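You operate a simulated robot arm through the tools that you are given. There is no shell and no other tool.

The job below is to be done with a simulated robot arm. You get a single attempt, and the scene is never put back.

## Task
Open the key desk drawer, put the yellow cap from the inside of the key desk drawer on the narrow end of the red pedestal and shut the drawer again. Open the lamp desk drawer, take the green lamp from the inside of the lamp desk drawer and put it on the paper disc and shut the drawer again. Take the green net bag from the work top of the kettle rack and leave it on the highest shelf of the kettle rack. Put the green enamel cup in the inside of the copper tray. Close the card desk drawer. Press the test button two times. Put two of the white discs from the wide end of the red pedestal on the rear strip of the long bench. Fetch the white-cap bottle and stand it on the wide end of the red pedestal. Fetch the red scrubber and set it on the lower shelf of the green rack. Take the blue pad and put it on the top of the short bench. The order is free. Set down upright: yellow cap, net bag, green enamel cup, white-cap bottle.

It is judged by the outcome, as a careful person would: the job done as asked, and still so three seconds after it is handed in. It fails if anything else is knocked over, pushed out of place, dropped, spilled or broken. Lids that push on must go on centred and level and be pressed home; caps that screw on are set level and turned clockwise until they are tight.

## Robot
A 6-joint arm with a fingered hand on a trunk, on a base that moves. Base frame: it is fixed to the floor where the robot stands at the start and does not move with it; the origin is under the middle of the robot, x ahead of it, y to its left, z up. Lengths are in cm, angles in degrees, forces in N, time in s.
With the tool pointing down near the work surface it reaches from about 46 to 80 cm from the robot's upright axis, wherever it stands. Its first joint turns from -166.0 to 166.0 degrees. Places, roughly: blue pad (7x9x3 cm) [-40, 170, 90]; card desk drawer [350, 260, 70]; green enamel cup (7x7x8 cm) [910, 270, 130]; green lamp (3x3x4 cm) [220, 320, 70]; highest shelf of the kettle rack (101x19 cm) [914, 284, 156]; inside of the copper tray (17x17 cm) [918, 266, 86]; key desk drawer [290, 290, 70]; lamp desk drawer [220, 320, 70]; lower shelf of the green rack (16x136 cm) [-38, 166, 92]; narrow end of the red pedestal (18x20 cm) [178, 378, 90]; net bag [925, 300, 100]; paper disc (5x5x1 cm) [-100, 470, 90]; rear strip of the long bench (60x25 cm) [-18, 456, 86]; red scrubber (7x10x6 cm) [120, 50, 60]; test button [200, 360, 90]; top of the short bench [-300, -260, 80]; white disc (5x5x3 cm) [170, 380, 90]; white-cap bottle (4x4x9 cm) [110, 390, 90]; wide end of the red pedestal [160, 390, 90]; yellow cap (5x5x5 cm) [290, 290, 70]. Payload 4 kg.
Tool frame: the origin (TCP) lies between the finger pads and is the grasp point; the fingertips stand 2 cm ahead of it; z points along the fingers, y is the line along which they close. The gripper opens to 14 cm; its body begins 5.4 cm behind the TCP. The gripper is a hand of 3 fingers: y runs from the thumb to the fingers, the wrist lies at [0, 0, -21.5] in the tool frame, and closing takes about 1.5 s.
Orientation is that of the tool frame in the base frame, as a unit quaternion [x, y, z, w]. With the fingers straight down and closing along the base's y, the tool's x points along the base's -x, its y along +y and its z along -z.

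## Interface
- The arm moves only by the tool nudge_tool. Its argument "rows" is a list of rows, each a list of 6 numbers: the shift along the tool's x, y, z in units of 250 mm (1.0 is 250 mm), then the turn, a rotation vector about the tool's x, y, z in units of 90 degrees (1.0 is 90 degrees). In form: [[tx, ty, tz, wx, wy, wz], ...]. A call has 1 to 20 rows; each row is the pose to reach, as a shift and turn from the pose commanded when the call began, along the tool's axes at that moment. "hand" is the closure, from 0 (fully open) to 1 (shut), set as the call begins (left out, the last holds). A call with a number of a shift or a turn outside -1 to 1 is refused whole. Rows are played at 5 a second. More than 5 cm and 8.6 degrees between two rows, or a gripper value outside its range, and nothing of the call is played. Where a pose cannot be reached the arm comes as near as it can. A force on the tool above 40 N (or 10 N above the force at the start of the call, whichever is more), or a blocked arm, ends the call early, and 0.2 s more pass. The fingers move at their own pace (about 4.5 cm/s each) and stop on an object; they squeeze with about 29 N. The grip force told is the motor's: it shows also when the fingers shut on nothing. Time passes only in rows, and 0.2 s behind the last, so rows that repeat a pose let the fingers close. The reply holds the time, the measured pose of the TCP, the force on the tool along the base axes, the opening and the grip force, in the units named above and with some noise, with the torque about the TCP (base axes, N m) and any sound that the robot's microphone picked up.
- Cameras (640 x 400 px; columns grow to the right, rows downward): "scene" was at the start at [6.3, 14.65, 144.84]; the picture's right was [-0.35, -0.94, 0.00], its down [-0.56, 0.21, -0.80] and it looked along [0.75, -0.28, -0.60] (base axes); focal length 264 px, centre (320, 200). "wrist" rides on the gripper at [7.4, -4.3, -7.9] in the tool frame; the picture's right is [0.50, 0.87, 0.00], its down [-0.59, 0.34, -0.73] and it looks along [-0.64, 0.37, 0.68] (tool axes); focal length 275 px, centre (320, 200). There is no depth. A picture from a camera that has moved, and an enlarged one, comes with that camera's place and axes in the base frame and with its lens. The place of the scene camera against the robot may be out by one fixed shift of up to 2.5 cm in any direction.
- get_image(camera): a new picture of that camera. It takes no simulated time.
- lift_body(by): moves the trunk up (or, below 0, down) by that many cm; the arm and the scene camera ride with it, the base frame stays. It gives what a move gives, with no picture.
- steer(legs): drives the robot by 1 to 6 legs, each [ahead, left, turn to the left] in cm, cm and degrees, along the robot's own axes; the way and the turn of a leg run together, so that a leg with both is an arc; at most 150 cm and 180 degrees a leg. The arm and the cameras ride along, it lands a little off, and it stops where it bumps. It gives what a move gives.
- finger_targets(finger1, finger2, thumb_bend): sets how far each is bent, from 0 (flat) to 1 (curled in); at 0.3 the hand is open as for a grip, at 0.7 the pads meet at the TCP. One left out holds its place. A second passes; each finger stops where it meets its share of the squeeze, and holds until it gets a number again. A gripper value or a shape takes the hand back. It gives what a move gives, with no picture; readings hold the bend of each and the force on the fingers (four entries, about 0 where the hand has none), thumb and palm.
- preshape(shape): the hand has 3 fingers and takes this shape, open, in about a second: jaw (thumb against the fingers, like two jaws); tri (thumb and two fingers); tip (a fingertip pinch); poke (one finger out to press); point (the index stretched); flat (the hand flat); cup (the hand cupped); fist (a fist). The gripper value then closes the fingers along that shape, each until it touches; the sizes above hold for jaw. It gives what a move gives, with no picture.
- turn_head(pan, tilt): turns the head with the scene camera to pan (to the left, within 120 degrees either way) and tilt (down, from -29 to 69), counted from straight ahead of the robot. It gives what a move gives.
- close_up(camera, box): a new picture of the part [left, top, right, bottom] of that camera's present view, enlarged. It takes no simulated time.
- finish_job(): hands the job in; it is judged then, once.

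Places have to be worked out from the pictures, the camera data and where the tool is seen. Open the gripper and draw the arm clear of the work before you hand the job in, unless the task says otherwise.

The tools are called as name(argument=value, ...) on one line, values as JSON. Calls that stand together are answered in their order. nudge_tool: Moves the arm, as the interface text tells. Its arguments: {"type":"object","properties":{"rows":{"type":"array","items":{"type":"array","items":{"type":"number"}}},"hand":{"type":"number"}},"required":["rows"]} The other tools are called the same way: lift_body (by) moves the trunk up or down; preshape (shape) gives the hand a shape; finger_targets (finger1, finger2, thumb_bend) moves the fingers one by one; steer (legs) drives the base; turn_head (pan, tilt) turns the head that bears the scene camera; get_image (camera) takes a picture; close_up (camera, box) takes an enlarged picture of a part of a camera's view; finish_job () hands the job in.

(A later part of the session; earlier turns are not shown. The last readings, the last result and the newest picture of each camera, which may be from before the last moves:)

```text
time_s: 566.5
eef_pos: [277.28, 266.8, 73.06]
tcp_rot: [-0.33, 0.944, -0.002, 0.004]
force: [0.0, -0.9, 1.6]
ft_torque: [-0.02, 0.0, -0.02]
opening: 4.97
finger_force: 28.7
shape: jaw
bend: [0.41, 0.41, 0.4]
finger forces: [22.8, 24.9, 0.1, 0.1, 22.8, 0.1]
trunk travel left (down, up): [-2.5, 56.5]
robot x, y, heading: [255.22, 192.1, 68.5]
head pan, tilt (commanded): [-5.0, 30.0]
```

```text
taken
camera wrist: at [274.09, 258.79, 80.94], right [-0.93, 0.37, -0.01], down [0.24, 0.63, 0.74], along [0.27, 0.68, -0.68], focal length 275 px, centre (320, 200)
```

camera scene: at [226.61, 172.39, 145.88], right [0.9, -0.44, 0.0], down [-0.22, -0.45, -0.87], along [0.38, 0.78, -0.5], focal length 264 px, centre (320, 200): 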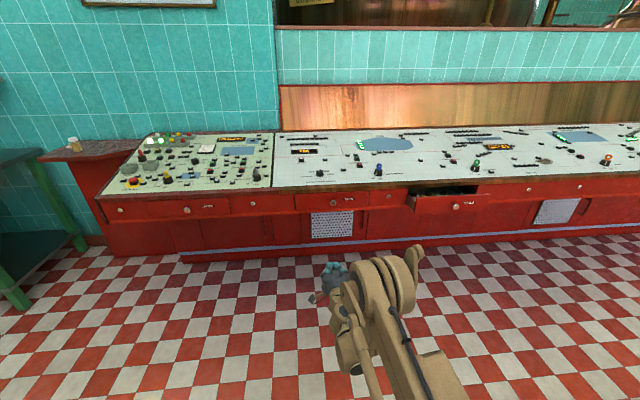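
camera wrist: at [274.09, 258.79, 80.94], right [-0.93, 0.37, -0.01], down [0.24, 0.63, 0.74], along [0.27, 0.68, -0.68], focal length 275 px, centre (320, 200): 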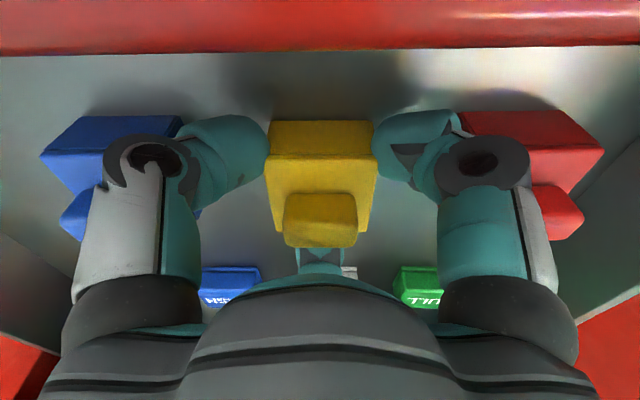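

Firm, even grip. I lift the cap straight up out of the drawer.

nudge_tool(rows=[[0, 0, -0.04, 0, 0, 0], [0, 0, -0.12, 0, 0, 0], [0, 0, -0.28, 0, 0, 0], [0, 0, -0.44, 0, 0, 0]])

get_image(camera="wrist")

nudge_tool(rows=[[0, 0, -0.18, 0, 0, 0], [0, 0, -0.36, 0, 0, 0], [0, 0, -0.54, 0, 0, 0], [0, 0, -0.72, 0, 0, 0], [0, 0, -0.88, 0, 0, 0]])

```text
time_s: 567.5
eef_pos: [277.22, 266.64, 84.06]
tcp_rot: [-0.33, 0.944, -0.002, 0.004]
force: [-0.1, -0.1, -0.5]
ft_torque: [-0.01, -0.01, 0.02]
opening: 4.99
finger_force: 28.5
shape: jaw
bend: [0.41, 0.41, 0.4]
finger forces: [22.8, 24.8, 0.0, 0.0, 22.7, 0.1]
trunk travel left (down, up): [-2.5, 56.5]
robot x, y, heading: [255.69, 192.09, 68.6]
head pan, tilt (commanded): [-5.0, 30.0]
```

```text
taken
camera wrist: at [274.04, 258.8, 92.1], right [-0.93, 0.37, -0.01], down [0.24, 0.63, 0.74], along [0.27, 0.68, -0.68], focal length 275 px, centre (320, 200)
```

wrist: 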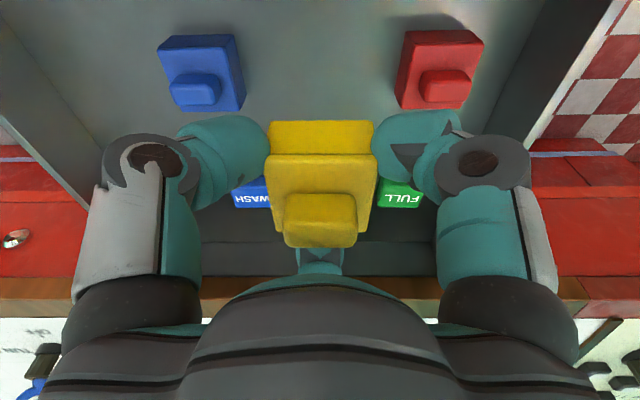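

```text
time_s: 568.7
eef_pos: [277.17, 266.79, 106.06]
tcp_rot: [-0.33, 0.944, -0.003, 0.005]
force: [-0.3, -1.8, -0.8]
ft_torque: [-0.02, -0.03, 0.0]
opening: 4.97
finger_force: 28.5
shape: jaw
bend: [0.41, 0.41, 0.4]
finger forces: [22.8, 25.0, 0.0, 0.1, 22.8, 0.0]
trunk travel left (down, up): [-2.5, 56.5]
robot x, y, heading: [255.72, 192.2, 68.4]
head pan, tilt (commanded): [-5.0, 30.0]
```

The yellow cap is up and clear. I raise the trunk 12 cm for clearance and drive to the red pedestal (leaving the KEYS drawer to close afterwards).

lift_body(by=12)

steer(legs=[[-22, 0, 0.5], [0, 147, 0], [93, 0, 0]])

get_image(camera="wrist")

turn_head(pan=-10, tilt=50)

get_image(camera="scene")

```text
time_s: 570.2
eef_pos: [277.23, 266.83, 118.03]
tcp_rot: [-0.33, 0.944, -0.003, 0.004]
force: [0.3, -0.5, -0.7]
ft_torque: [-0.01, -0.03, 0.01]
opening: 4.99
finger_force: 29.3
shape: jaw
bend: [0.41, 0.41, 0.4]
finger forces: [22.9, 24.8, 0.1, 0.1, 22.8, 0.0]
trunk travel left (down, up): [-14.5, 44.5]
robot x, y, heading: [255.42, 192.03, 68.5]
head pan, tilt (commanded): [-5.0, 30.0]
```

```text
time_s: 583.2
eef_pos: [164.92, 385.28, 118.08]
tcp_rot: [-0.334, 0.942, -0.003, 0.005]
force: [0.3, -1.4, -0.6]
ft_torque: [-0.02, 0.0, 0.03]
opening: 4.99
finger_force: 29.2
shape: jaw
bend: [0.41, 0.41, 0.4]
finger forces: [22.8, 24.8, 0.1, 0.0, 22.8, 0.0]
trunk travel left (down, up): [-14.5, 44.5]
robot x, y, heading: [144.07, 310.35, 69.2]
head pan, tilt (commanded): [-5.0, 30.0]
```

```text
taken
camera wrist: at [161.82, 377.36, 126.0], right [-0.93, 0.36, -0.01], down [0.24, 0.63, 0.74], along [0.27, 0.69, -0.68], focal length 275 px, centre (320, 200)
```

wrist: 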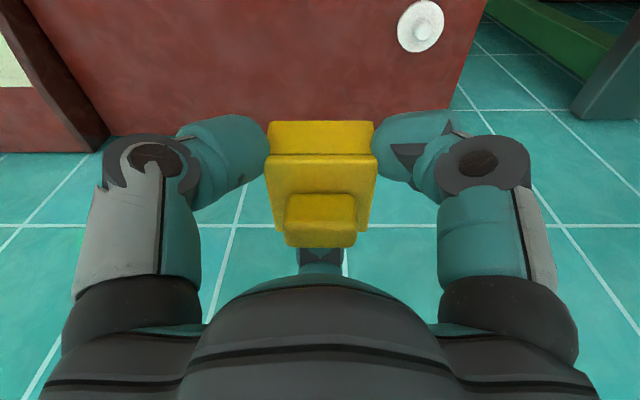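

```text
time_s: 584.1
eef_pos: [165.05, 385.43, 118.07]
tcp_rot: [-0.334, 0.943, -0.002, 0.005]
force: [0.0, -0.4, -0.2]
ft_torque: [0.03, 0.0, 0.02]
opening: 4.97
finger_force: 29.0
shape: jaw
bend: [0.41, 0.41, 0.4]
finger forces: [22.9, 24.8, 0.0, 0.0, 22.7, 0.1]
trunk travel left (down, up): [-14.5, 44.5]
robot x, y, heading: [144.08, 310.45, 69.0]
head pan, tilt (commanded): [-10.0, 50.0]
```

```text
taken
camera scene: at [129.75, 320.72, 154.93], right [0.86, -0.51, 0.0], down [-0.39, -0.66, -0.64], along [0.33, 0.55, -0.77], focal length 264 px, centre (320, 200)
```

scene: 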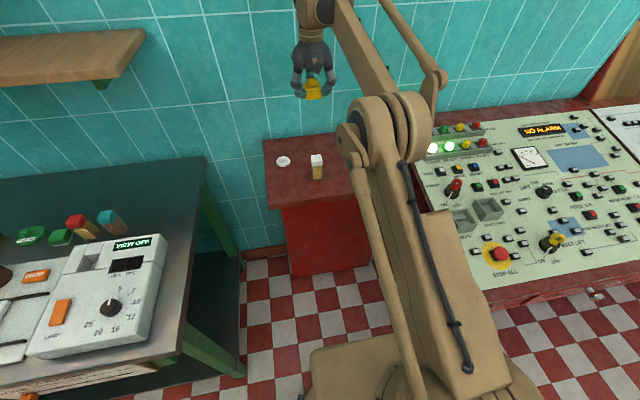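

I shift 20 cm to the right at height to be over the narrow end, then look.

nudge_tool(rows=[[-0.09, -0.133, 0, 0, 0, 0], [-0.18, -0.267, 0, 0, 0, 0], [-0.27, -0.4, 0, 0, 0, 0], [-0.36, -0.534, 0, 0, 0, 0], [-0.449, -0.667, 0, 0, 0, 0], [-0.449, -0.667, 0.16, 0, 0, 0], [-0.449, -0.667, 0.32, 0, 0, 0]])

get_image(camera="wrist")

get_image(camera="scene")

```text
time_s: 585.7
eef_pos: [184.44, 379.32, 110.14]
tcp_rot: [-0.334, 0.943, -0.002, 0.004]
force: [0.4, 0.1, -0.9]
ft_torque: [-0.05, 0.03, -0.02]
opening: 4.98
finger_force: 29.1
shape: jaw
bend: [0.41, 0.41, 0.4]
finger forces: [23.0, 24.8, 0.0, 0.1, 23.0, 0.0]
out of reach, approached as far as the arm can: row 4, 5
trunk travel left (down, up): [-14.5, 44.5]
robot x, y, heading: [144.59, 309.99, 69.2]
head pan, tilt (commanded): [-10.0, 50.0]
```

```text
taken
camera wrist: at [181.2, 371.4, 118.12], right [-0.93, 0.36, -0.01], down [0.24, 0.63, 0.74], along [0.27, 0.69, -0.68], focal length 275 px, centre (320, 200)
```

wrist: 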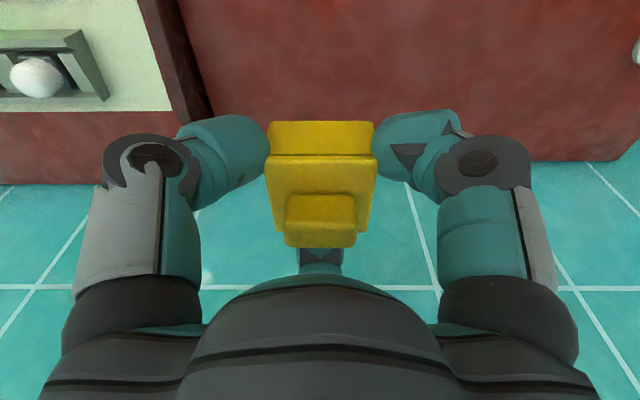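

```text
taken
camera scene: at [129.82, 320.73, 154.93], right [0.86, -0.51, 0.0], down [-0.39, -0.66, -0.64], along [0.33, 0.55, -0.77], focal length 264 px, centre (320, 200)
```

scene: 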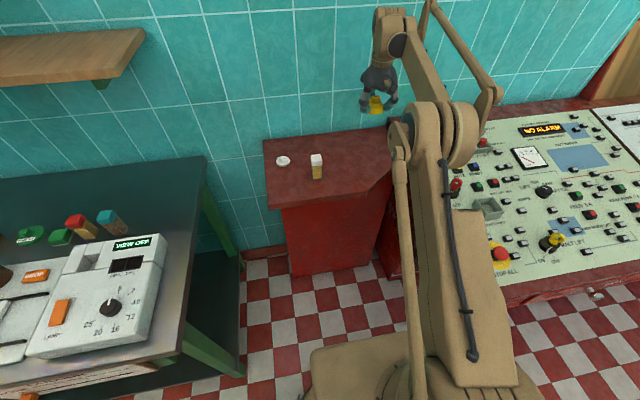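

I'm over the narrow end (u 36.4, v 420.3), 12 cm from the console. I lower to just above the top.

nudge_tool(rows=[[0, 0, 0.17, 0, 0, 0], [0, 0, 0.34, 0, 0, 0], [0, 0, 0.51, 0, 0, 0], [0, 0, 0.62, 0, 0, 0]])

nudge_tool(rows=[[0, 0, 0.012, 0, 0, 0], [0, 0, 0.012, 0, 0, 0]])

nudge_tool(rows=[[0, 0, 0.012, 0, 0, 0], [0, 0, 0.012, 0, 0, 0]])

```text
time_s: 586.7
eef_pos: [184.44, 379.43, 94.57]
tcp_rot: [-0.334, 0.943, -0.003, 0.004]
force: [0.1, -0.9, -0.8]
ft_torque: [0.01, 0.0, 0.01]
opening: 4.91
finger_force: 29.1
shape: jaw
bend: [0.41, 0.41, 0.4]
finger forces: [22.9, 24.8, 0.0, 0.0, 23.0, 0.1]
trunk travel left (down, up): [-14.5, 44.5]
robot x, y, heading: [144.12, 310.51, 68.9]
head pan, tilt (commanded): [-10.0, 50.0]
```

```text
time_s: 587.3
eef_pos: [184.32, 379.52, 94.3]
tcp_rot: [-0.333, 0.943, -0.001, 0.004]
force: [-0.3, 0.2, 0.1]
ft_torque: [-0.02, 0.05, 0.02]
opening: 4.95
finger_force: 28.9
shape: jaw
bend: [0.41, 0.41, 0.4]
finger forces: [22.9, 24.7, 0.0, 0.0, 22.9, 0.1]
trunk travel left (down, up): [-14.5, 44.5]
robot x, y, heading: [144.26, 310.49, 69.0]
head pan, tilt (commanded): [-10.0, 50.0]
```

```text
time_s: 587.9
eef_pos: [184.53, 379.38, 93.99]
tcp_rot: [-0.333, 0.943, -0.001, 0.004]
force: [-0.5, 1.2, 0.3]
ft_torque: [0.02, -0.01, -0.01]
opening: 4.95
finger_force: 28.9
shape: jaw
bend: [0.41, 0.41, 0.4]
finger forces: [22.9, 24.8, 0.1, 0.0, 22.9, 0.0]
trunk travel left (down, up): [-14.5, 44.5]
robot x, y, heading: [144.13, 310.58, 69.0]
head pan, tilt (commanded): [-10.0, 50.0]
```

nudge_tool(rows=[[0, 0, 0.01, 0, 0, 0], [0, 0, 0.01, 0, 0, 0]])

```text
time_s: 588.5
eef_pos: [184.54, 379.39, 93.83]
tcp_rot: [-0.333, 0.943, -0.001, 0.004]
force: [-0.2, -0.2, -0.4]
ft_torque: [0.02, 0.0, 0.0]
opening: 4.97
finger_force: 28.6
shape: jaw
bend: [0.41, 0.41, 0.4]
finger forces: [23.0, 24.8, 0.0, 0.0, 22.9, 0.0]
trunk travel left (down, up): [-14.5, 44.5]
robot x, y, heading: [144.12, 310.42, 68.8]
head pan, tilt (commanded): [-10.0, 50.0]
```

Still no contact; I go on in 0.25 cm steps.

nudge_tool(rows=[[0, 0, 0.01, 0, 0, 0], [0, 0, 0.01, 0, 0, 0]])

get_image(camera="wrist")

```text
time_s: 589.1
eef_pos: [184.34, 379.41, 93.66]
tcp_rot: [-0.334, 0.942, -0.002, 0.004]
force: [-0.1, 0.8, -1.1]
ft_torque: [0.04, 0.01, -0.01]
opening: 4.97
finger_force: 28.4
shape: jaw
bend: [0.41, 0.41, 0.4]
finger forces: [22.7, 24.8, 0.0, 0.0, 22.9, 0.1]
trunk travel left (down, up): [-14.5, 44.5]
robot x, y, heading: [143.86, 310.3, 69.2]
head pan, tilt (commanded): [-10.0, 50.0]
```

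```text
taken
camera wrist: at [181.23, 371.42, 101.55], right [-0.93, 0.36, -0.01], down [0.24, 0.63, 0.74], along [0.27, 0.69, -0.68], focal length 275 px, centre (320, 200)
```

wrist: 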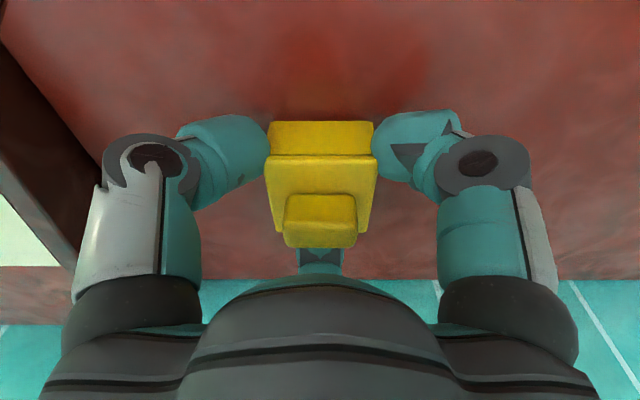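

nudge_tool(rows=[[0, 0, 0.01, 0, 0, 0], [0, 0, 0.01, 0, 0, 0]])

```text
time_s: 589.7
eef_pos: [184.49, 379.38, 93.33]
tcp_rot: [-0.333, 0.943, -0.002, 0.005]
force: [-0.6, -0.2, -0.4]
ft_torque: [-0.01, -0.01, -0.04]
opening: 4.97
finger_force: 29.3
shape: jaw
bend: [0.41, 0.41, 0.4]
finger forces: [22.9, 24.8, 0.0, 0.0, 23.0, 0.0]
trunk travel left (down, up): [-14.5, 44.5]
robot x, y, heading: [144.33, 310.48, 69.2]
head pan, tilt (commanded): [-10.0, 50.0]
```

The readings show no contact at 93.3; I continue carefully, one step at a time.

nudge_tool(rows=[[0, 0, 0.01, 0, 0, 0], [0, 0, 0.01, 0, 0, 0]])

```text
time_s: 590.3
eef_pos: [184.37, 379.44, 93.12]
tcp_rot: [-0.334, 0.943, -0.002, 0.005]
force: [-0.1, 0.5, 2.7]
ft_torque: [-0.07, -0.07, -0.06]
opening: 4.95
finger_force: 28.9
shape: jaw
bend: [0.41, 0.41, 0.4]
finger forces: [23.3, 25.0, 0.0, 0.1, 23.6, 0.1]
trunk travel left (down, up): [-14.5, 44.5]
robot x, y, heading: [144.21, 310.42, 69.2]
head pan, tilt (commanded): [-10.0, 50.0]
```

Contact (2.7 N). I release the cap and rise.

nudge_tool(rows=[[0, 0, 0, 0, 0, 0], [0, 0, 0, 0, 0, 0], [0, 0, 0, 0, 0, 0], [0, 0, 0, 0, 0, 0]], hand=0.45)

nudge_tool(rows=[[0, 0, -0.08, 0, 0, 0], [0, 0, -0.2, 0, 0, 0], [0, 0, -0.36, 0, 0, 0], [0, 0, -0.52, 0, 0, 0], [0, 0, -0.68, 0, 0, 0], [0, 0, -0.84, 0, 0, 0]])

get_image(camera="wrist")

get_image(camera="scene")

```text
time_s: 591.3
eef_pos: [184.35, 379.35, 93.03]
tcp_rot: [-0.334, 0.943, -0.001, 0.004]
force: [-0.2, -0.1, 0.3]
ft_torque: [0.01, 0.01, 0.01]
opening: 7.66
finger_force: 0.0
shape: jaw
bend: [0.32, 0.32, 0.31]
finger forces: [0.1, 0.0, 0.0, 0.0, 0.0, 0.1]
trunk travel left (down, up): [-14.5, 44.5]
robot x, y, heading: [144.44, 310.61, 69.3]
head pan, tilt (commanded): [-10.0, 50.0]
```

```text
time_s: 592.7
eef_pos: [184.29, 379.5, 114.26]
tcp_rot: [-0.334, 0.943, -0.003, 0.003]
force: [-0.9, 0.1, 0.6]
ft_torque: [-0.02, -0.02, -0.01]
opening: 7.67
finger_force: 0.1
shape: jaw
bend: [0.32, 0.32, 0.31]
finger forces: [0.1, 0.0, 0.0, 0.0, 0.1, 0.0]
trunk travel left (down, up): [-14.5, 44.5]
robot x, y, heading: [144.32, 310.98, 69.2]
head pan, tilt (commanded): [-10.0, 50.0]
```

```text
taken
camera wrist: at [181.08, 371.42, 122.16], right [-0.93, 0.36, -0.01], down [0.24, 0.63, 0.74], along [0.27, 0.69, -0.68], focal length 275 px, centre (320, 200)
```

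wrist: 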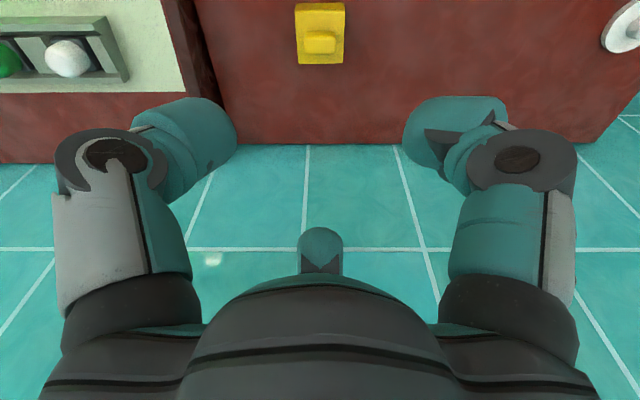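

```text
taken
camera scene: at [129.79, 320.76, 154.92], right [0.86, -0.51, 0.0], down [-0.39, -0.66, -0.64], along [0.33, 0.55, -0.77], focal length 264 px, centre (320, 200)
```

scene: 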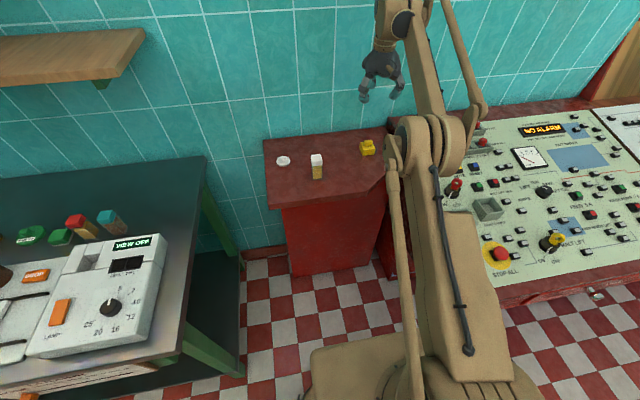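

The yellow cap stands upright on the narrow end. Now I go back to close the KEYS drawer: retract, drive back and right, and lower the trunk.

nudge_tool(rows=[[0.09, 0.133, 0, 0, 0, 0], [0.18, 0.267, 0, 0, 0, 0], [0.27, 0.4, 0, 0, 0, 0], [0.36, 0.534, 0, 0, 0, 0], [0.449, 0.667, 0, 0, 0, 0]])

steer(legs=[[-95, 0, 0], [0, -147, 0]])

lift_body(by=-12)

```text
time_s: 593.9
eef_pos: [164.79, 385.4, 113.94]
tcp_rot: [-0.334, 0.943, -0.002, 0.005]
force: [0.3, 0.4, -0.3]
ft_torque: [0.0, -0.01, 0.0]
opening: 7.65
finger_force: 0.0
shape: jaw
bend: [0.32, 0.32, 0.31]
finger forces: [0.0, 0.0, 0.0, 0.0, 0.0, 0.1]
trunk travel left (down, up): [-14.5, 44.5]
robot x, y, heading: [144.01, 310.17, 69.1]
head pan, tilt (commanded): [-10.0, 50.0]
```

```text
time_s: 605.7
eef_pos: [269.06, 244.58, 113.89]
tcp_rot: [-0.336, 0.942, -0.002, 0.004]
force: [-0.7, -0.1, -0.8]
ft_torque: [0.01, 0.04, 0.0]
opening: 7.7
finger_force: 0.0
shape: jaw
bend: [0.32, 0.32, 0.31]
finger forces: [0.0, 0.1, 0.1, 0.1, 0.0, 0.1]
trunk travel left (down, up): [-14.5, 44.5]
robot x, y, heading: [248.46, 169.23, 69.2]
head pan, tilt (commanded): [-10.0, 50.0]
```

```text
time_s: 607.2
eef_pos: [269.1, 244.45, 101.97]
tcp_rot: [-0.336, 0.942, -0.002, 0.004]
force: [0.0, -0.2, 0.2]
ft_torque: [-0.01, 0.01, 0.0]
opening: 7.65
finger_force: 0.2
shape: jaw
bend: [0.32, 0.32, 0.31]
finger forces: [0.0, 0.0, 0.0, 0.0, 0.1, 0.1]
trunk travel left (down, up): [-2.5, 56.5]
robot x, y, heading: [248.38, 169.74, 69.2]
head pan, tilt (commanded): [-10.0, 50.0]
```

I close the fist and turn it horizontal at knob height.

nudge_tool(rows=[[0, 0, 0.09, -0.044, -0.077, 0], [0, 0, 0.18, -0.088, -0.154, 0], [0, 0, 0.27, -0.132, -0.232, 0], [0, 0, 0.36, -0.176, -0.309, 0], [0, 0, 0.45, -0.22, -0.386, 0], [0, 0, 0.54, -0.265, -0.463, 0], [0, 0, 0.63, -0.309, -0.54, 0], [0, 0, 0.72, -0.353, -0.617, 0], [0, 0, 0.81, -0.397, -0.695, 0], [0, 0, 0.9, -0.441, -0.772, 0], [0, 0, 0.99, -0.485, -0.849, 0]], hand=1)

get_image(camera="wrist")

turn_head(pan=-5, tilt=35)

get_image(camera="scene")

```text
time_s: 609.6
eef_pos: [269.31, 244.55, 77.59]
tcp_rot: [-0.247, 0.684, 0.519, 0.45]
force: [0.5, 0.6, -0.2]
ft_torque: [-0.03, 0.0, 0.01]
opening: 0.0
finger_force: 29.6
shape: jaw
bend: [0.73, 0.73, 0.7]
finger forces: [0.0, 0.1, 0.0, 0.0, 0.1, 0.0]
out of reach, approached as far as the arm can: row 11
trunk travel left (down, up): [-2.5, 56.5]
robot x, y, heading: [248.75, 169.42, 69.2]
head pan, tilt (commanded): [-10.0, 50.0]
```

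```text
taken
camera wrist: at [266.35, 236.67, 69.68], right [-0.93, 0.36, -0.01], down [-0.26, -0.65, 0.72], along [0.25, 0.67, 0.7], focal length 275 px, centre (320, 200)
```

wrist: 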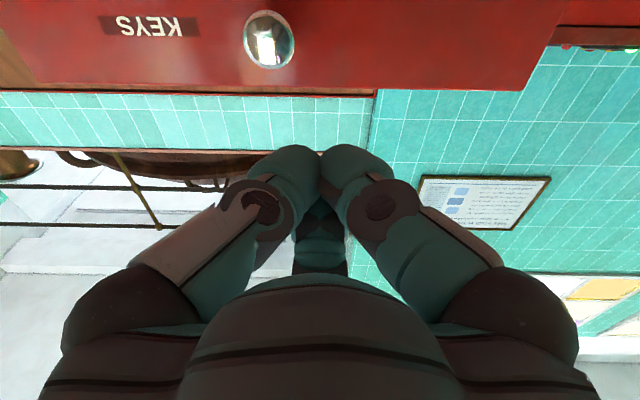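

```text
time_s: 610.4
eef_pos: [269.36, 244.59, 77.77]
tcp_rot: [-0.245, 0.685, 0.517, 0.451]
force: [0.1, -0.5, 0.0]
ft_torque: [-0.02, -0.03, -0.01]
opening: 0.0
finger_force: 28.7
shape: jaw
bend: [0.73, 0.73, 0.7]
finger forces: [0.1, 0.0, 0.0, 0.1, 0.1, 0.0]
trunk travel left (down, up): [-2.5, 56.5]
robot x, y, heading: [248.92, 169.79, 69.6]
head pan, tilt (commanded): [-5.0, 35.0]
```

```text
taken
camera scene: at [233.94, 181.07, 145.09], right [0.9, -0.43, 0.0], down [-0.25, -0.52, -0.82], along [0.35, 0.74, -0.57], focal length 264 px, centre (320, 200)
```

scene: 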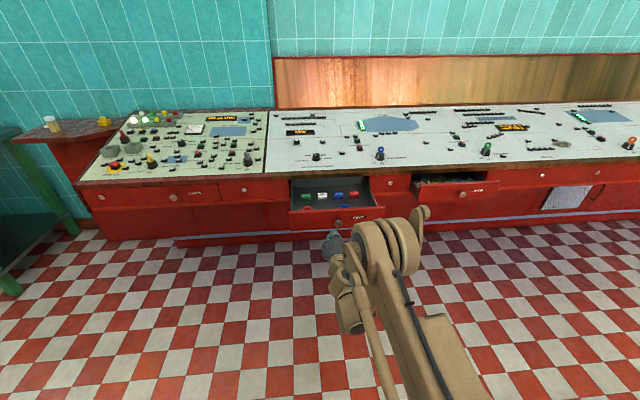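

The knob is at u 167.2, z 74.5; I line the fist up (3 cm right, 3 cm down) and push by driving forward 27 cm.

nudge_tool(rows=[[0.025, -0.087, 0.003, 0, 0, 0], [0.049, -0.174, 0.007, 0, 0, 0]])

steer(legs=[[27, 0, 0]])

get_image(camera="wrist")

get_image(camera="scene")

```text
time_s: 611.0
eef_pos: [272.53, 244.08, 74.61]
tcp_rot: [-0.245, 0.676, 0.526, 0.455]
force: [0.3, -0.5, -0.8]
ft_torque: [-0.02, -0.02, -0.02]
opening: 0.0
finger_force: 29.3
shape: jaw
bend: [0.73, 0.73, 0.7]
finger forces: [0.0, 0.0, 0.1, 0.0, 0.0, 0.0]
out of reach, approached as far as the arm can: row 2
trunk travel left (down, up): [-2.5, 56.5]
robot x, y, heading: [248.5, 169.9, 69.5]
head pan, tilt (commanded): [-5.0, 35.0]
```

```text
time_s: 612.9
eef_pos: [282.06, 269.21, 74.64]
tcp_rot: [-0.244, 0.676, 0.526, 0.455]
force: [0.2, -0.4, -0.9]
ft_torque: [-0.02, -0.01, -0.01]
opening: 0.0
finger_force: 28.5
shape: jaw
bend: [0.73, 0.72, 0.7]
finger forces: [0.0, 0.0, 0.0, 0.0, 0.0, 0.0]
trunk travel left (down, up): [-2.5, 56.5]
robot x, y, heading: [258.21, 194.8, 69.4]
head pan, tilt (commanded): [-5.0, 35.0]
```

```text
taken
camera wrist: at [279.16, 261.58, 66.39], right [-0.93, 0.36, -0.01], down [-0.26, -0.66, 0.7], along [0.24, 0.66, 0.71], focal length 275 px, centre (320, 200)
```

wrist: 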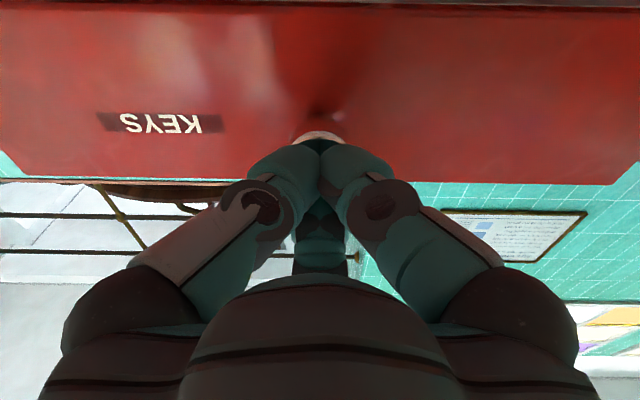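

```text
taken
camera scene: at [243.47, 206.41, 145.1], right [0.9, -0.43, 0.0], down [-0.25, -0.52, -0.82], along [0.35, 0.74, -0.57], focal length 264 px, centre (320, 200)
```

scene: 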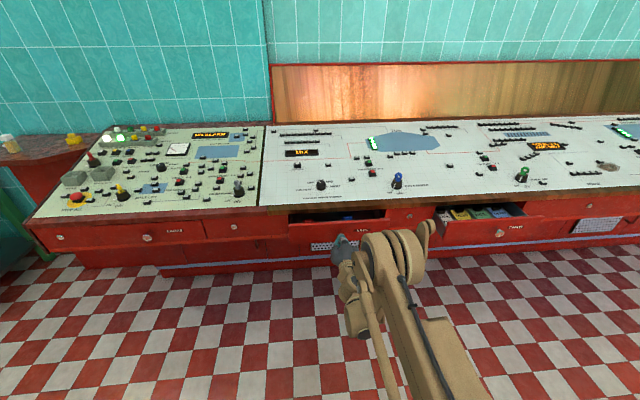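

About 6 cm remain. I push 5 cm more and then feel for the stop.

steer(legs=[[5, 0, 0]])

steer(legs=[[1.5, 0, 0]])

close_up(camera="scene", box=[220, 170, 540, 290])

```text
time_s: 613.9
eef_pos: [283.82, 273.94, 74.47]
tcp_rot: [-0.243, 0.676, 0.525, 0.455]
force: [0.9, 0.0, 1.3]
ft_torque: [0.02, 0.03, 0.02]
opening: 0.0
finger_force: 29.5
shape: jaw
bend: [0.73, 0.72, 0.7]
finger forces: [0.0, 0.0, 0.0, 0.0, 0.0, 0.0]
trunk travel left (down, up): [-2.5, 56.5]
robot x, y, heading: [259.84, 199.97, 69.4]
head pan, tilt (commanded): [-5.0, 35.0]
```

```text
time_s: 614.6
eef_pos: [284.39, 275.38, 74.63]
tcp_rot: [-0.245, 0.675, 0.526, 0.455]
force: [-0.4, -0.2, 0.8]
ft_torque: [0.05, -0.04, -0.01]
opening: 0.0
finger_force: 28.6
shape: jaw
bend: [0.73, 0.73, 0.7]
finger forces: [0.1, 0.0, 0.1, 0.0, 0.0, 0.1]
trunk travel left (down, up): [-2.5, 56.5]
robot x, y, heading: [259.98, 201.16, 69.1]
head pan, tilt (commanded): [-5.0, 35.0]
```

```text
2.00 times, centred on (380, 230) of scene
camera zoom: at [245.79, 212.55, 145.1], right [0.9, -0.43, 0.0], down [-0.25, -0.52, -0.82], along [0.35, 0.74, -0.57], focal length 527 px, centre (200, 140)
```

zoom: 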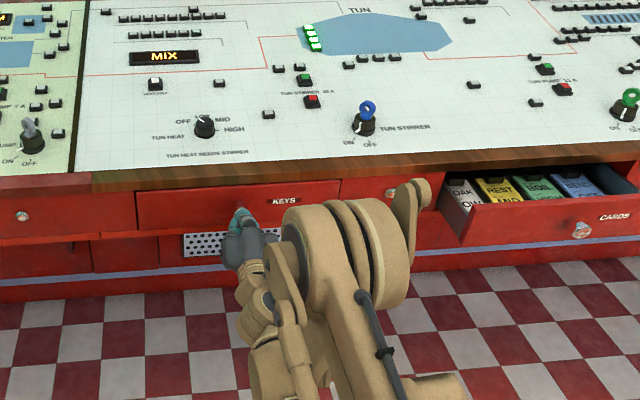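

The drawer looks flush, but no stop force was felt. I check the wrist view.

get_image(camera="wrist")

steer(legs=[[1.0, 0, 0]])

get_image(camera="wrist")

```text
taken
camera wrist: at [281.51, 267.71, 66.39], right [-0.93, 0.36, -0.01], down [-0.26, -0.66, 0.7], along [0.24, 0.66, 0.71], focal length 275 px, centre (320, 200)
```

wrist: 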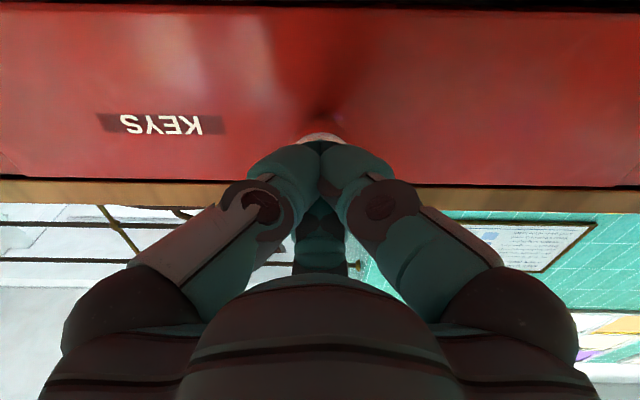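

```text
time_s: 615.4
eef_pos: [284.36, 275.47, 74.65]
tcp_rot: [-0.244, 0.675, 0.526, 0.456]
force: [-3.0, -11.0, 4.4]
ft_torque: [0.18, -0.06, 0.05]
opening: 0.01
finger_force: 29.2
shape: jaw
bend: [0.73, 0.72, 0.7]
finger forces: [0.1, 0.0, 0.0, 0.1, 0.0, 0.1]
trunk travel left (down, up): [-2.5, 56.5]
robot x, y, heading: [260.74, 201.22, 69.2]
head pan, tilt (commanded): [-5.0, 35.0]
stopped in leg 1: the force on the tool passed its limit at 64 N (the readings are from after the stop); the commanded pose is now the measured one
```

```text
taken
camera wrist: at [281.52, 267.82, 66.44], right [-0.93, 0.36, -0.01], down [-0.26, -0.66, 0.7], along [0.24, 0.66, 0.71], focal length 275 px, centre (320, 200)
```

wrist: 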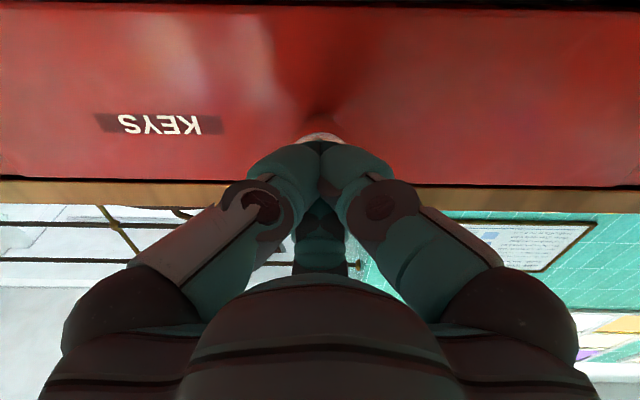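

The stop force shows the KEYS drawer is fully shut. Next the CARDS drawer: I back off and move right toward it.

steer(legs=[[-28, 0, 0], [0, -62, 0]])

get_image(camera="wrist")

get_image(camera="scene")

```text
time_s: 620.4
eef_pos: [332.25, 227.79, 74.54]
tcp_rot: [-0.244, 0.676, 0.526, 0.455]
force: [0.6, -0.4, 0.0]
ft_torque: [-0.01, 0.04, 0.0]
opening: 0.0
finger_force: 28.7
shape: jaw
bend: [0.73, 0.72, 0.7]
finger forces: [0.0, 0.1, 0.0, 0.1, 0.1, 0.0]
trunk travel left (down, up): [-2.5, 56.5]
robot x, y, heading: [308.3, 153.13, 69.3]
head pan, tilt (commanded): [-5.0, 35.0]
```

```text
taken
camera wrist: at [329.33, 220.06, 66.35], right [-0.93, 0.36, -0.01], down [-0.26, -0.66, 0.7], along [0.24, 0.66, 0.71], focal length 275 px, centre (320, 200)
```

wrist: 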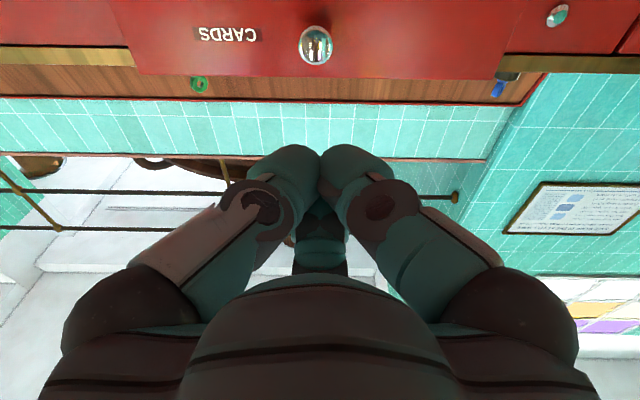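

```text
taken
camera scene: at [293.83, 165.02, 145.1], right [0.9, -0.43, 0.0], down [-0.25, -0.52, -0.82], along [0.35, 0.74, -0.57], focal length 264 px, centre (320, 200)
```

scene: 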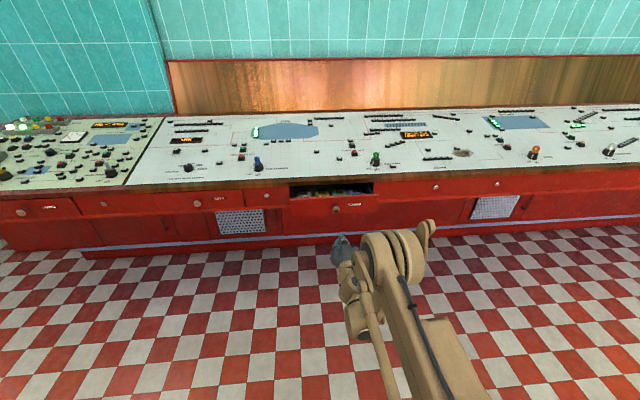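

The CARDS knob is on the fist's axis, about 19 cm ahead. I drive forward 22 cm to push the drawer.

steer(legs=[[22, -0.4, 0]])

get_image(camera="wrist")

close_up(camera="scene", box=[200, 150, 440, 300])

```text
time_s: 622.1
eef_pos: [340.05, 248.23, 74.55]
tcp_rot: [-0.245, 0.676, 0.527, 0.454]
force: [0.2, 0.8, 0.5]
ft_torque: [-0.01, -0.03, 0.0]
opening: 0.0
finger_force: 29.1
shape: jaw
bend: [0.73, 0.72, 0.7]
finger forces: [0.1, 0.0, 0.1, 0.0, 0.1, 0.1]
trunk travel left (down, up): [-2.5, 56.5]
robot x, y, heading: [316.4, 173.83, 69.3]
head pan, tilt (commanded): [-5.0, 35.0]
```

```text
taken
camera wrist: at [337.37, 240.48, 66.34], right [-0.93, 0.36, -0.01], down [-0.26, -0.66, 0.7], along [0.24, 0.66, 0.71], focal length 275 px, centre (320, 200)
```

wrist: 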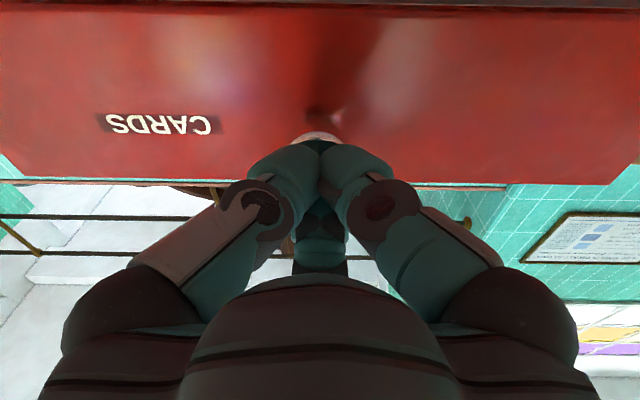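

```text
2.67 times, centred on (320, 225) of scene
camera zoom: at [301.89, 185.43, 145.1], right [0.9, -0.43, 0.0], down [-0.25, -0.52, -0.82], along [0.35, 0.74, -0.57], focal length 703 px, centre (320, 133)
```

zoom: 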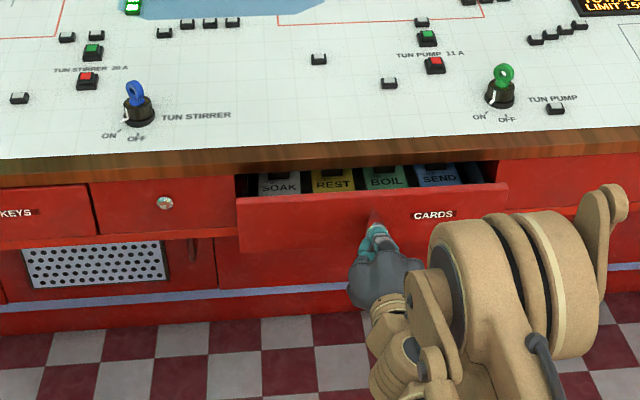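

About 5 cm still open. I push 4.5 cm, then 1 cm steps to the stop.

steer(legs=[[4.5, 0, 0]])

steer(legs=[[1.2, 0, 0]])

close_up(camera="scene", box=[200, 150, 440, 300])

```text
time_s: 623.0
eef_pos: [341.8, 252.4, 74.49]
tcp_rot: [-0.245, 0.676, 0.526, 0.454]
force: [-0.5, -0.1, -0.3]
ft_torque: [0.05, -0.04, 0.01]
opening: 0.0
finger_force: 28.9
shape: jaw
bend: [0.73, 0.72, 0.7]
finger forces: [0.1, 0.0, 0.1, 0.0, 0.1, 0.0]
trunk travel left (down, up): [-2.5, 56.5]
robot x, y, heading: [317.73, 177.9, 69.6]
head pan, tilt (commanded): [-5.0, 35.0]
```

```text
time_s: 623.8
eef_pos: [342.34, 253.59, 74.48]
tcp_rot: [-0.246, 0.675, 0.528, 0.453]
force: [-0.4, -0.2, -0.4]
ft_torque: [0.02, 0.01, -0.01]
opening: 0.0
finger_force: 29.4
shape: jaw
bend: [0.73, 0.72, 0.7]
finger forces: [0.1, 0.1, 0.0, 0.1, 0.0, 0.0]
trunk travel left (down, up): [-2.5, 56.5]
robot x, y, heading: [318.5, 179.33, 69.5]
head pan, tilt (commanded): [-5.0, 35.0]
```

```text
2.67 times, centred on (320, 225) of scene
camera zoom: at [303.9, 190.82, 145.1], right [0.9, -0.43, 0.0], down [-0.25, -0.52, -0.82], along [0.35, 0.74, -0.57], focal length 703 px, centre (320, 133)
```

zoom: 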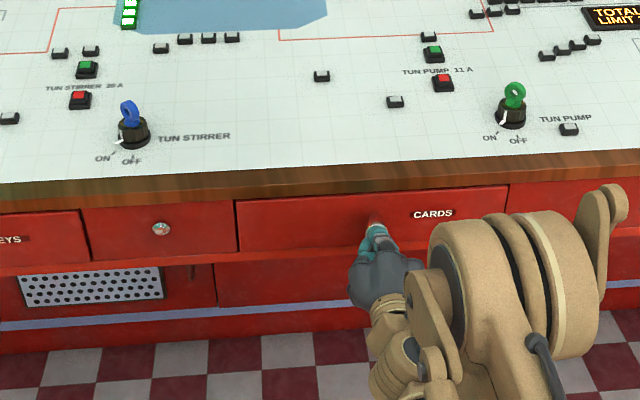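

One more small push to feel the end stop.

steer(legs=[[1.0, 0, 0]])

```text
time_s: 624.6
eef_pos: [342.45, 254.02, 74.59]
tcp_rot: [-0.245, 0.676, 0.526, 0.455]
force: [-2.4, -7.4, 2.8]
ft_torque: [0.1, -0.02, -0.02]
opening: 0.01
finger_force: 28.6
shape: jaw
bend: [0.73, 0.72, 0.7]
finger forces: [0.1, 0.0, 0.0, 0.0, 0.0, 0.1]
trunk travel left (down, up): [-2.5, 56.5]
robot x, y, heading: [318.92, 180.22, 69.6]
head pan, tilt (commanded): [-5.0, 35.0]
stopped in leg 1: the force on the tool passed its limit at 55 N (the readings are from after the stop); the commanded pose is now the measured one
```

The CARDS drawer is shut. Now to the kettle rack, about 6 m east. I back off and look that way.

steer(legs=[[-60, 0, 0]])

turn_head(pan=-70, tilt=10)

get_image(camera="scene")

turn_head(pan=-110, tilt=15)

get_image(camera="scene")

```text
time_s: 628.0
eef_pos: [321.16, 197.46, 74.46]
tcp_rot: [-0.246, 0.675, 0.527, 0.454]
force: [1.0, 0.1, 0.2]
ft_torque: [0.0, 0.02, 0.02]
opening: 0.01
finger_force: 29.1
shape: jaw
bend: [0.73, 0.72, 0.7]
finger forces: [0.1, 0.0, 0.0, 0.0, 0.1, 0.0]
trunk travel left (down, up): [-2.5, 56.5]
robot x, y, heading: [297.82, 123.44, 69.4]
head pan, tilt (commanded): [-5.0, 35.0]
```

```text
time_s: 629.3
eef_pos: [321.15, 197.56, 74.6]
tcp_rot: [-0.246, 0.675, 0.527, 0.454]
force: [0.2, -0.2, -0.3]
ft_torque: [0.03, 0.01, 0.0]
opening: 0.0
finger_force: 29.1
shape: jaw
bend: [0.73, 0.72, 0.7]
finger forces: [0.0, 0.0, 0.1, 0.1, 0.0, 0.1]
trunk travel left (down, up): [-2.5, 56.5]
robot x, y, heading: [297.23, 123.24, 69.5]
head pan, tilt (commanded): [-70.0, 10.0]
```

```text
taken
camera scene: at [288.51, 126.8, 149.11], right [-0.01, -1.0, 0.0], down [-0.17, 0.0, -0.98], along [0.98, -0.01, -0.17], focal length 264 px, centre (320, 200)
```

scene: 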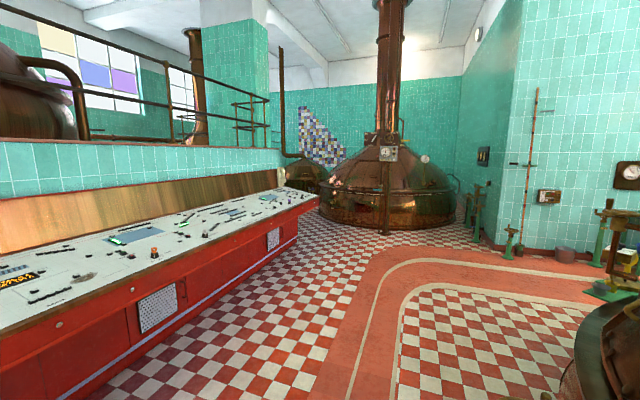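

```text
time_s: 630.4
eef_pos: [321.17, 197.53, 74.55]
tcp_rot: [-0.247, 0.675, 0.527, 0.454]
force: [-0.3, 0.5, 0.6]
ft_torque: [0.0, -0.03, 0.01]
opening: 0.02
finger_force: 29.0
shape: jaw
bend: [0.73, 0.72, 0.7]
finger forces: [0.0, 0.0, 0.0, 0.0, 0.0, 0.1]
trunk travel left (down, up): [-2.5, 56.5]
robot x, y, heading: [297.91, 123.47, 69.6]
head pan, tilt (commanded): [-110.0, 15.0]
```

```text
taken
camera scene: at [286.33, 120.81, 148.31], right [-0.65, -0.76, 0.0], down [-0.2, 0.17, -0.97], along [0.74, -0.63, -0.26], focal length 264 px, centre (320, 200)
```

scene: 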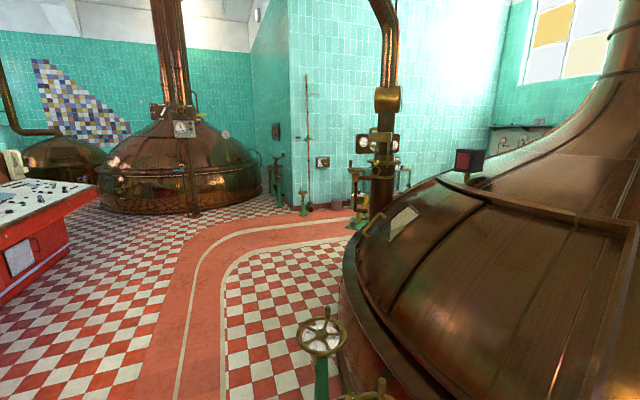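

The rack must be beyond the far end of the console, to the left. I first bring the hand back to vertical and raise it for travelling.

nudge_tool(rows=[[-0.079, 0.044, -0.005, 0.044, 0.077, 0], [-0.159, 0.089, -0.011, 0.088, 0.154, 0], [-0.238, 0.133, -0.016, 0.132, 0.232, 0], [-0.317, 0.177, -0.021, 0.176, 0.309, 0], [-0.396, 0.222, -0.026, 0.22, 0.386, 0], [-0.476, 0.266, -0.032, 0.265, 0.463, 0], [-0.555, 0.31, -0.037, 0.309, 0.54, 0], [-0.634, 0.355, -0.042, 0.353, 0.617, 0], [-0.714, 0.399, -0.047, 0.397, 0.695, 0], [-0.793, 0.443, -0.053, 0.441, 0.772, 0], [-0.872, 0.488, -0.058, 0.485, 0.849, 0]])

steer(legs=[[0, 0, -85], [140, 0, 0], [140, 0, 0]])

turn_head(pan=20, tilt=15)

get_image(camera="scene")

```text
time_s: 632.8
eef_pos: [320.98, 196.83, 99.53]
tcp_rot: [-0.338, 0.941, -0.002, 0.003]
force: [0.1, 1.2, -0.1]
ft_torque: [0.0, 0.01, -0.03]
opening: 0.0
finger_force: 29.2
shape: jaw
bend: [0.73, 0.72, 0.7]
finger forces: [0.0, 0.0, 0.1, 0.0, 0.1, 0.1]
out of reach, approached as far as the arm can: row 1
trunk travel left (down, up): [-2.5, 56.5]
robot x, y, heading: [297.85, 123.35, 69.4]
head pan, tilt (commanded): [-110.0, 15.0]
```

```text
time_s: 650.0
eef_pos: [641.56, 26.21, 99.53]
tcp_rot: [0.394, 0.919, -0.005, 0.001]
force: [-1.0, 0.0, -0.9]
ft_torque: [0.02, -0.01, -0.01]
opening: 0.01
finger_force: 28.9
shape: jaw
bend: [0.73, 0.72, 0.7]
finger forces: [0.0, 0.0, 0.1, 0.0, 0.0, 0.1]
trunk travel left (down, up): [-2.5, 56.5]
robot x, y, heading: [566.33, 44.16, -16.5]
head pan, tilt (commanded): [-110.0, 15.0]
```

```text
time_s: 652.1
eef_pos: [641.55, 26.16, 99.4]
tcp_rot: [0.394, 0.919, -0.004, 0.0]
force: [0.0, 0.4, -0.6]
ft_torque: [0.02, 0.01, 0.01]
opening: 0.0
finger_force: 29.0
shape: jaw
bend: [0.73, 0.72, 0.7]
finger forces: [0.0, 0.0, 0.1, 0.0, 0.0, 0.0]
trunk travel left (down, up): [-2.5, 56.5]
robot x, y, heading: [566.52, 44.37, -16.6]
head pan, tilt (commanded): [20.0, 15.0]
```

```text
taken
camera scene: at [579.46, 62.31, 148.3], right [0.06, -1.0, 0.0], down [-0.26, -0.02, -0.97], along [0.96, 0.06, -0.26], focal length 264 px, centre (320, 200)
```

scene: 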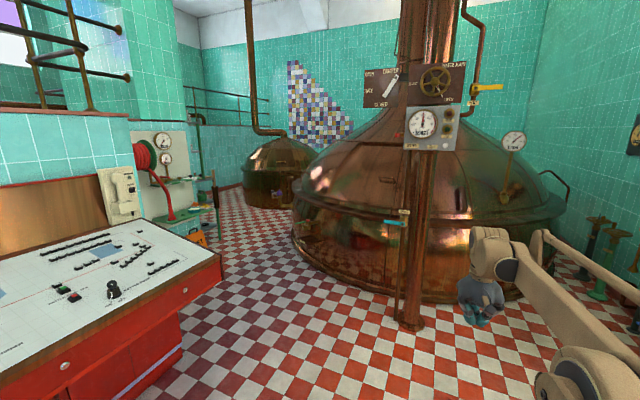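

I see the console's end, a hose panel behind it and the big kettle on the right. I drive on between them for a better view.

steer(legs=[[81, 30, 0], [81, 30, 0], [0, 0, 45]])

turn_head(pan=0, tilt=15)

get_image(camera="scene")

turn_head(pan=50, tilt=15)

get_image(camera="scene")

```text
time_s: 663.0
eef_pos: [804.58, 97.11, 99.59]
tcp_rot: [0.011, 1.0, -0.002, 0.003]
force: [-0.2, -0.5, -0.3]
ft_torque: [-0.01, 0.02, -0.01]
opening: 0.07
finger_force: 29.4
shape: jaw
bend: [0.73, 0.72, 0.7]
finger forces: [0.0, 0.0, 0.1, 0.0, 0.1, 0.0]
trunk travel left (down, up): [-2.5, 56.5]
robot x, y, heading: [738.98, 56.85, 28.7]
head pan, tilt (commanded): [20.0, 15.0]
```

```text
time_s: 663.8
eef_pos: [804.51, 97.04, 99.67]
tcp_rot: [0.012, 1.0, -0.003, 0.003]
force: [0.1, 0.3, 0.1]
ft_torque: [-0.02, -0.02, -0.02]
opening: 0.0
finger_force: 29.5
shape: jaw
bend: [0.73, 0.72, 0.7]
finger forces: [0.0, 0.0, 0.0, 0.0, 0.0, 0.1]
trunk travel left (down, up): [-2.5, 56.5]
robot x, y, heading: [738.76, 56.22, 28.7]
head pan, tilt (commanded): [0.0, 15.0]
```

```text
taken
camera scene: at [736.28, 75.62, 148.3], right [0.48, -0.88, 0.0], down [-0.23, -0.12, -0.97], along [0.85, 0.47, -0.26], focal length 264 px, centre (320, 200)
```

scene: 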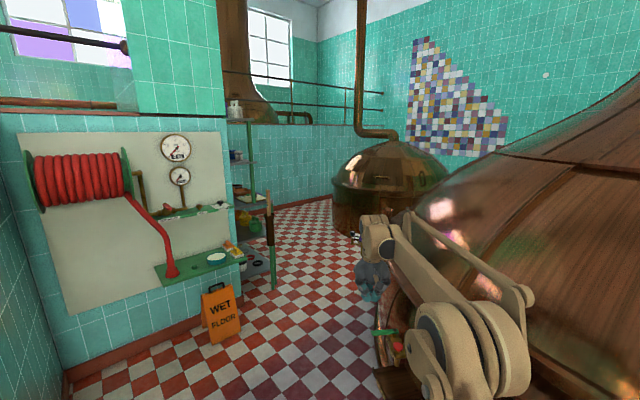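

```text
time_s: 665.0
eef_pos: [804.58, 96.94, 99.55]
tcp_rot: [0.012, 1.0, -0.003, 0.003]
force: [0.3, -0.3, -0.7]
ft_torque: [0.02, 0.0, 0.03]
opening: 0.0
finger_force: 29.0
shape: jaw
bend: [0.73, 0.72, 0.7]
finger forces: [0.0, 0.0, 0.0, 0.0, 0.0, 0.0]
trunk travel left (down, up): [-2.5, 56.5]
robot x, y, heading: [738.75, 56.68, 28.6]
head pan, tilt (commanded): [50.0, 15.0]
```

```text
taken
camera scene: at [729.92, 80.28, 148.3], right [0.98, -0.2, 0.0], down [-0.05, -0.25, -0.97], along [0.19, 0.95, -0.26], focal length 264 px, centre (320, 200)
```

scene: 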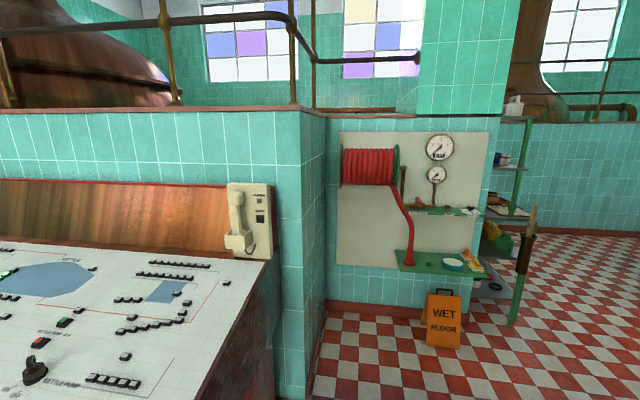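

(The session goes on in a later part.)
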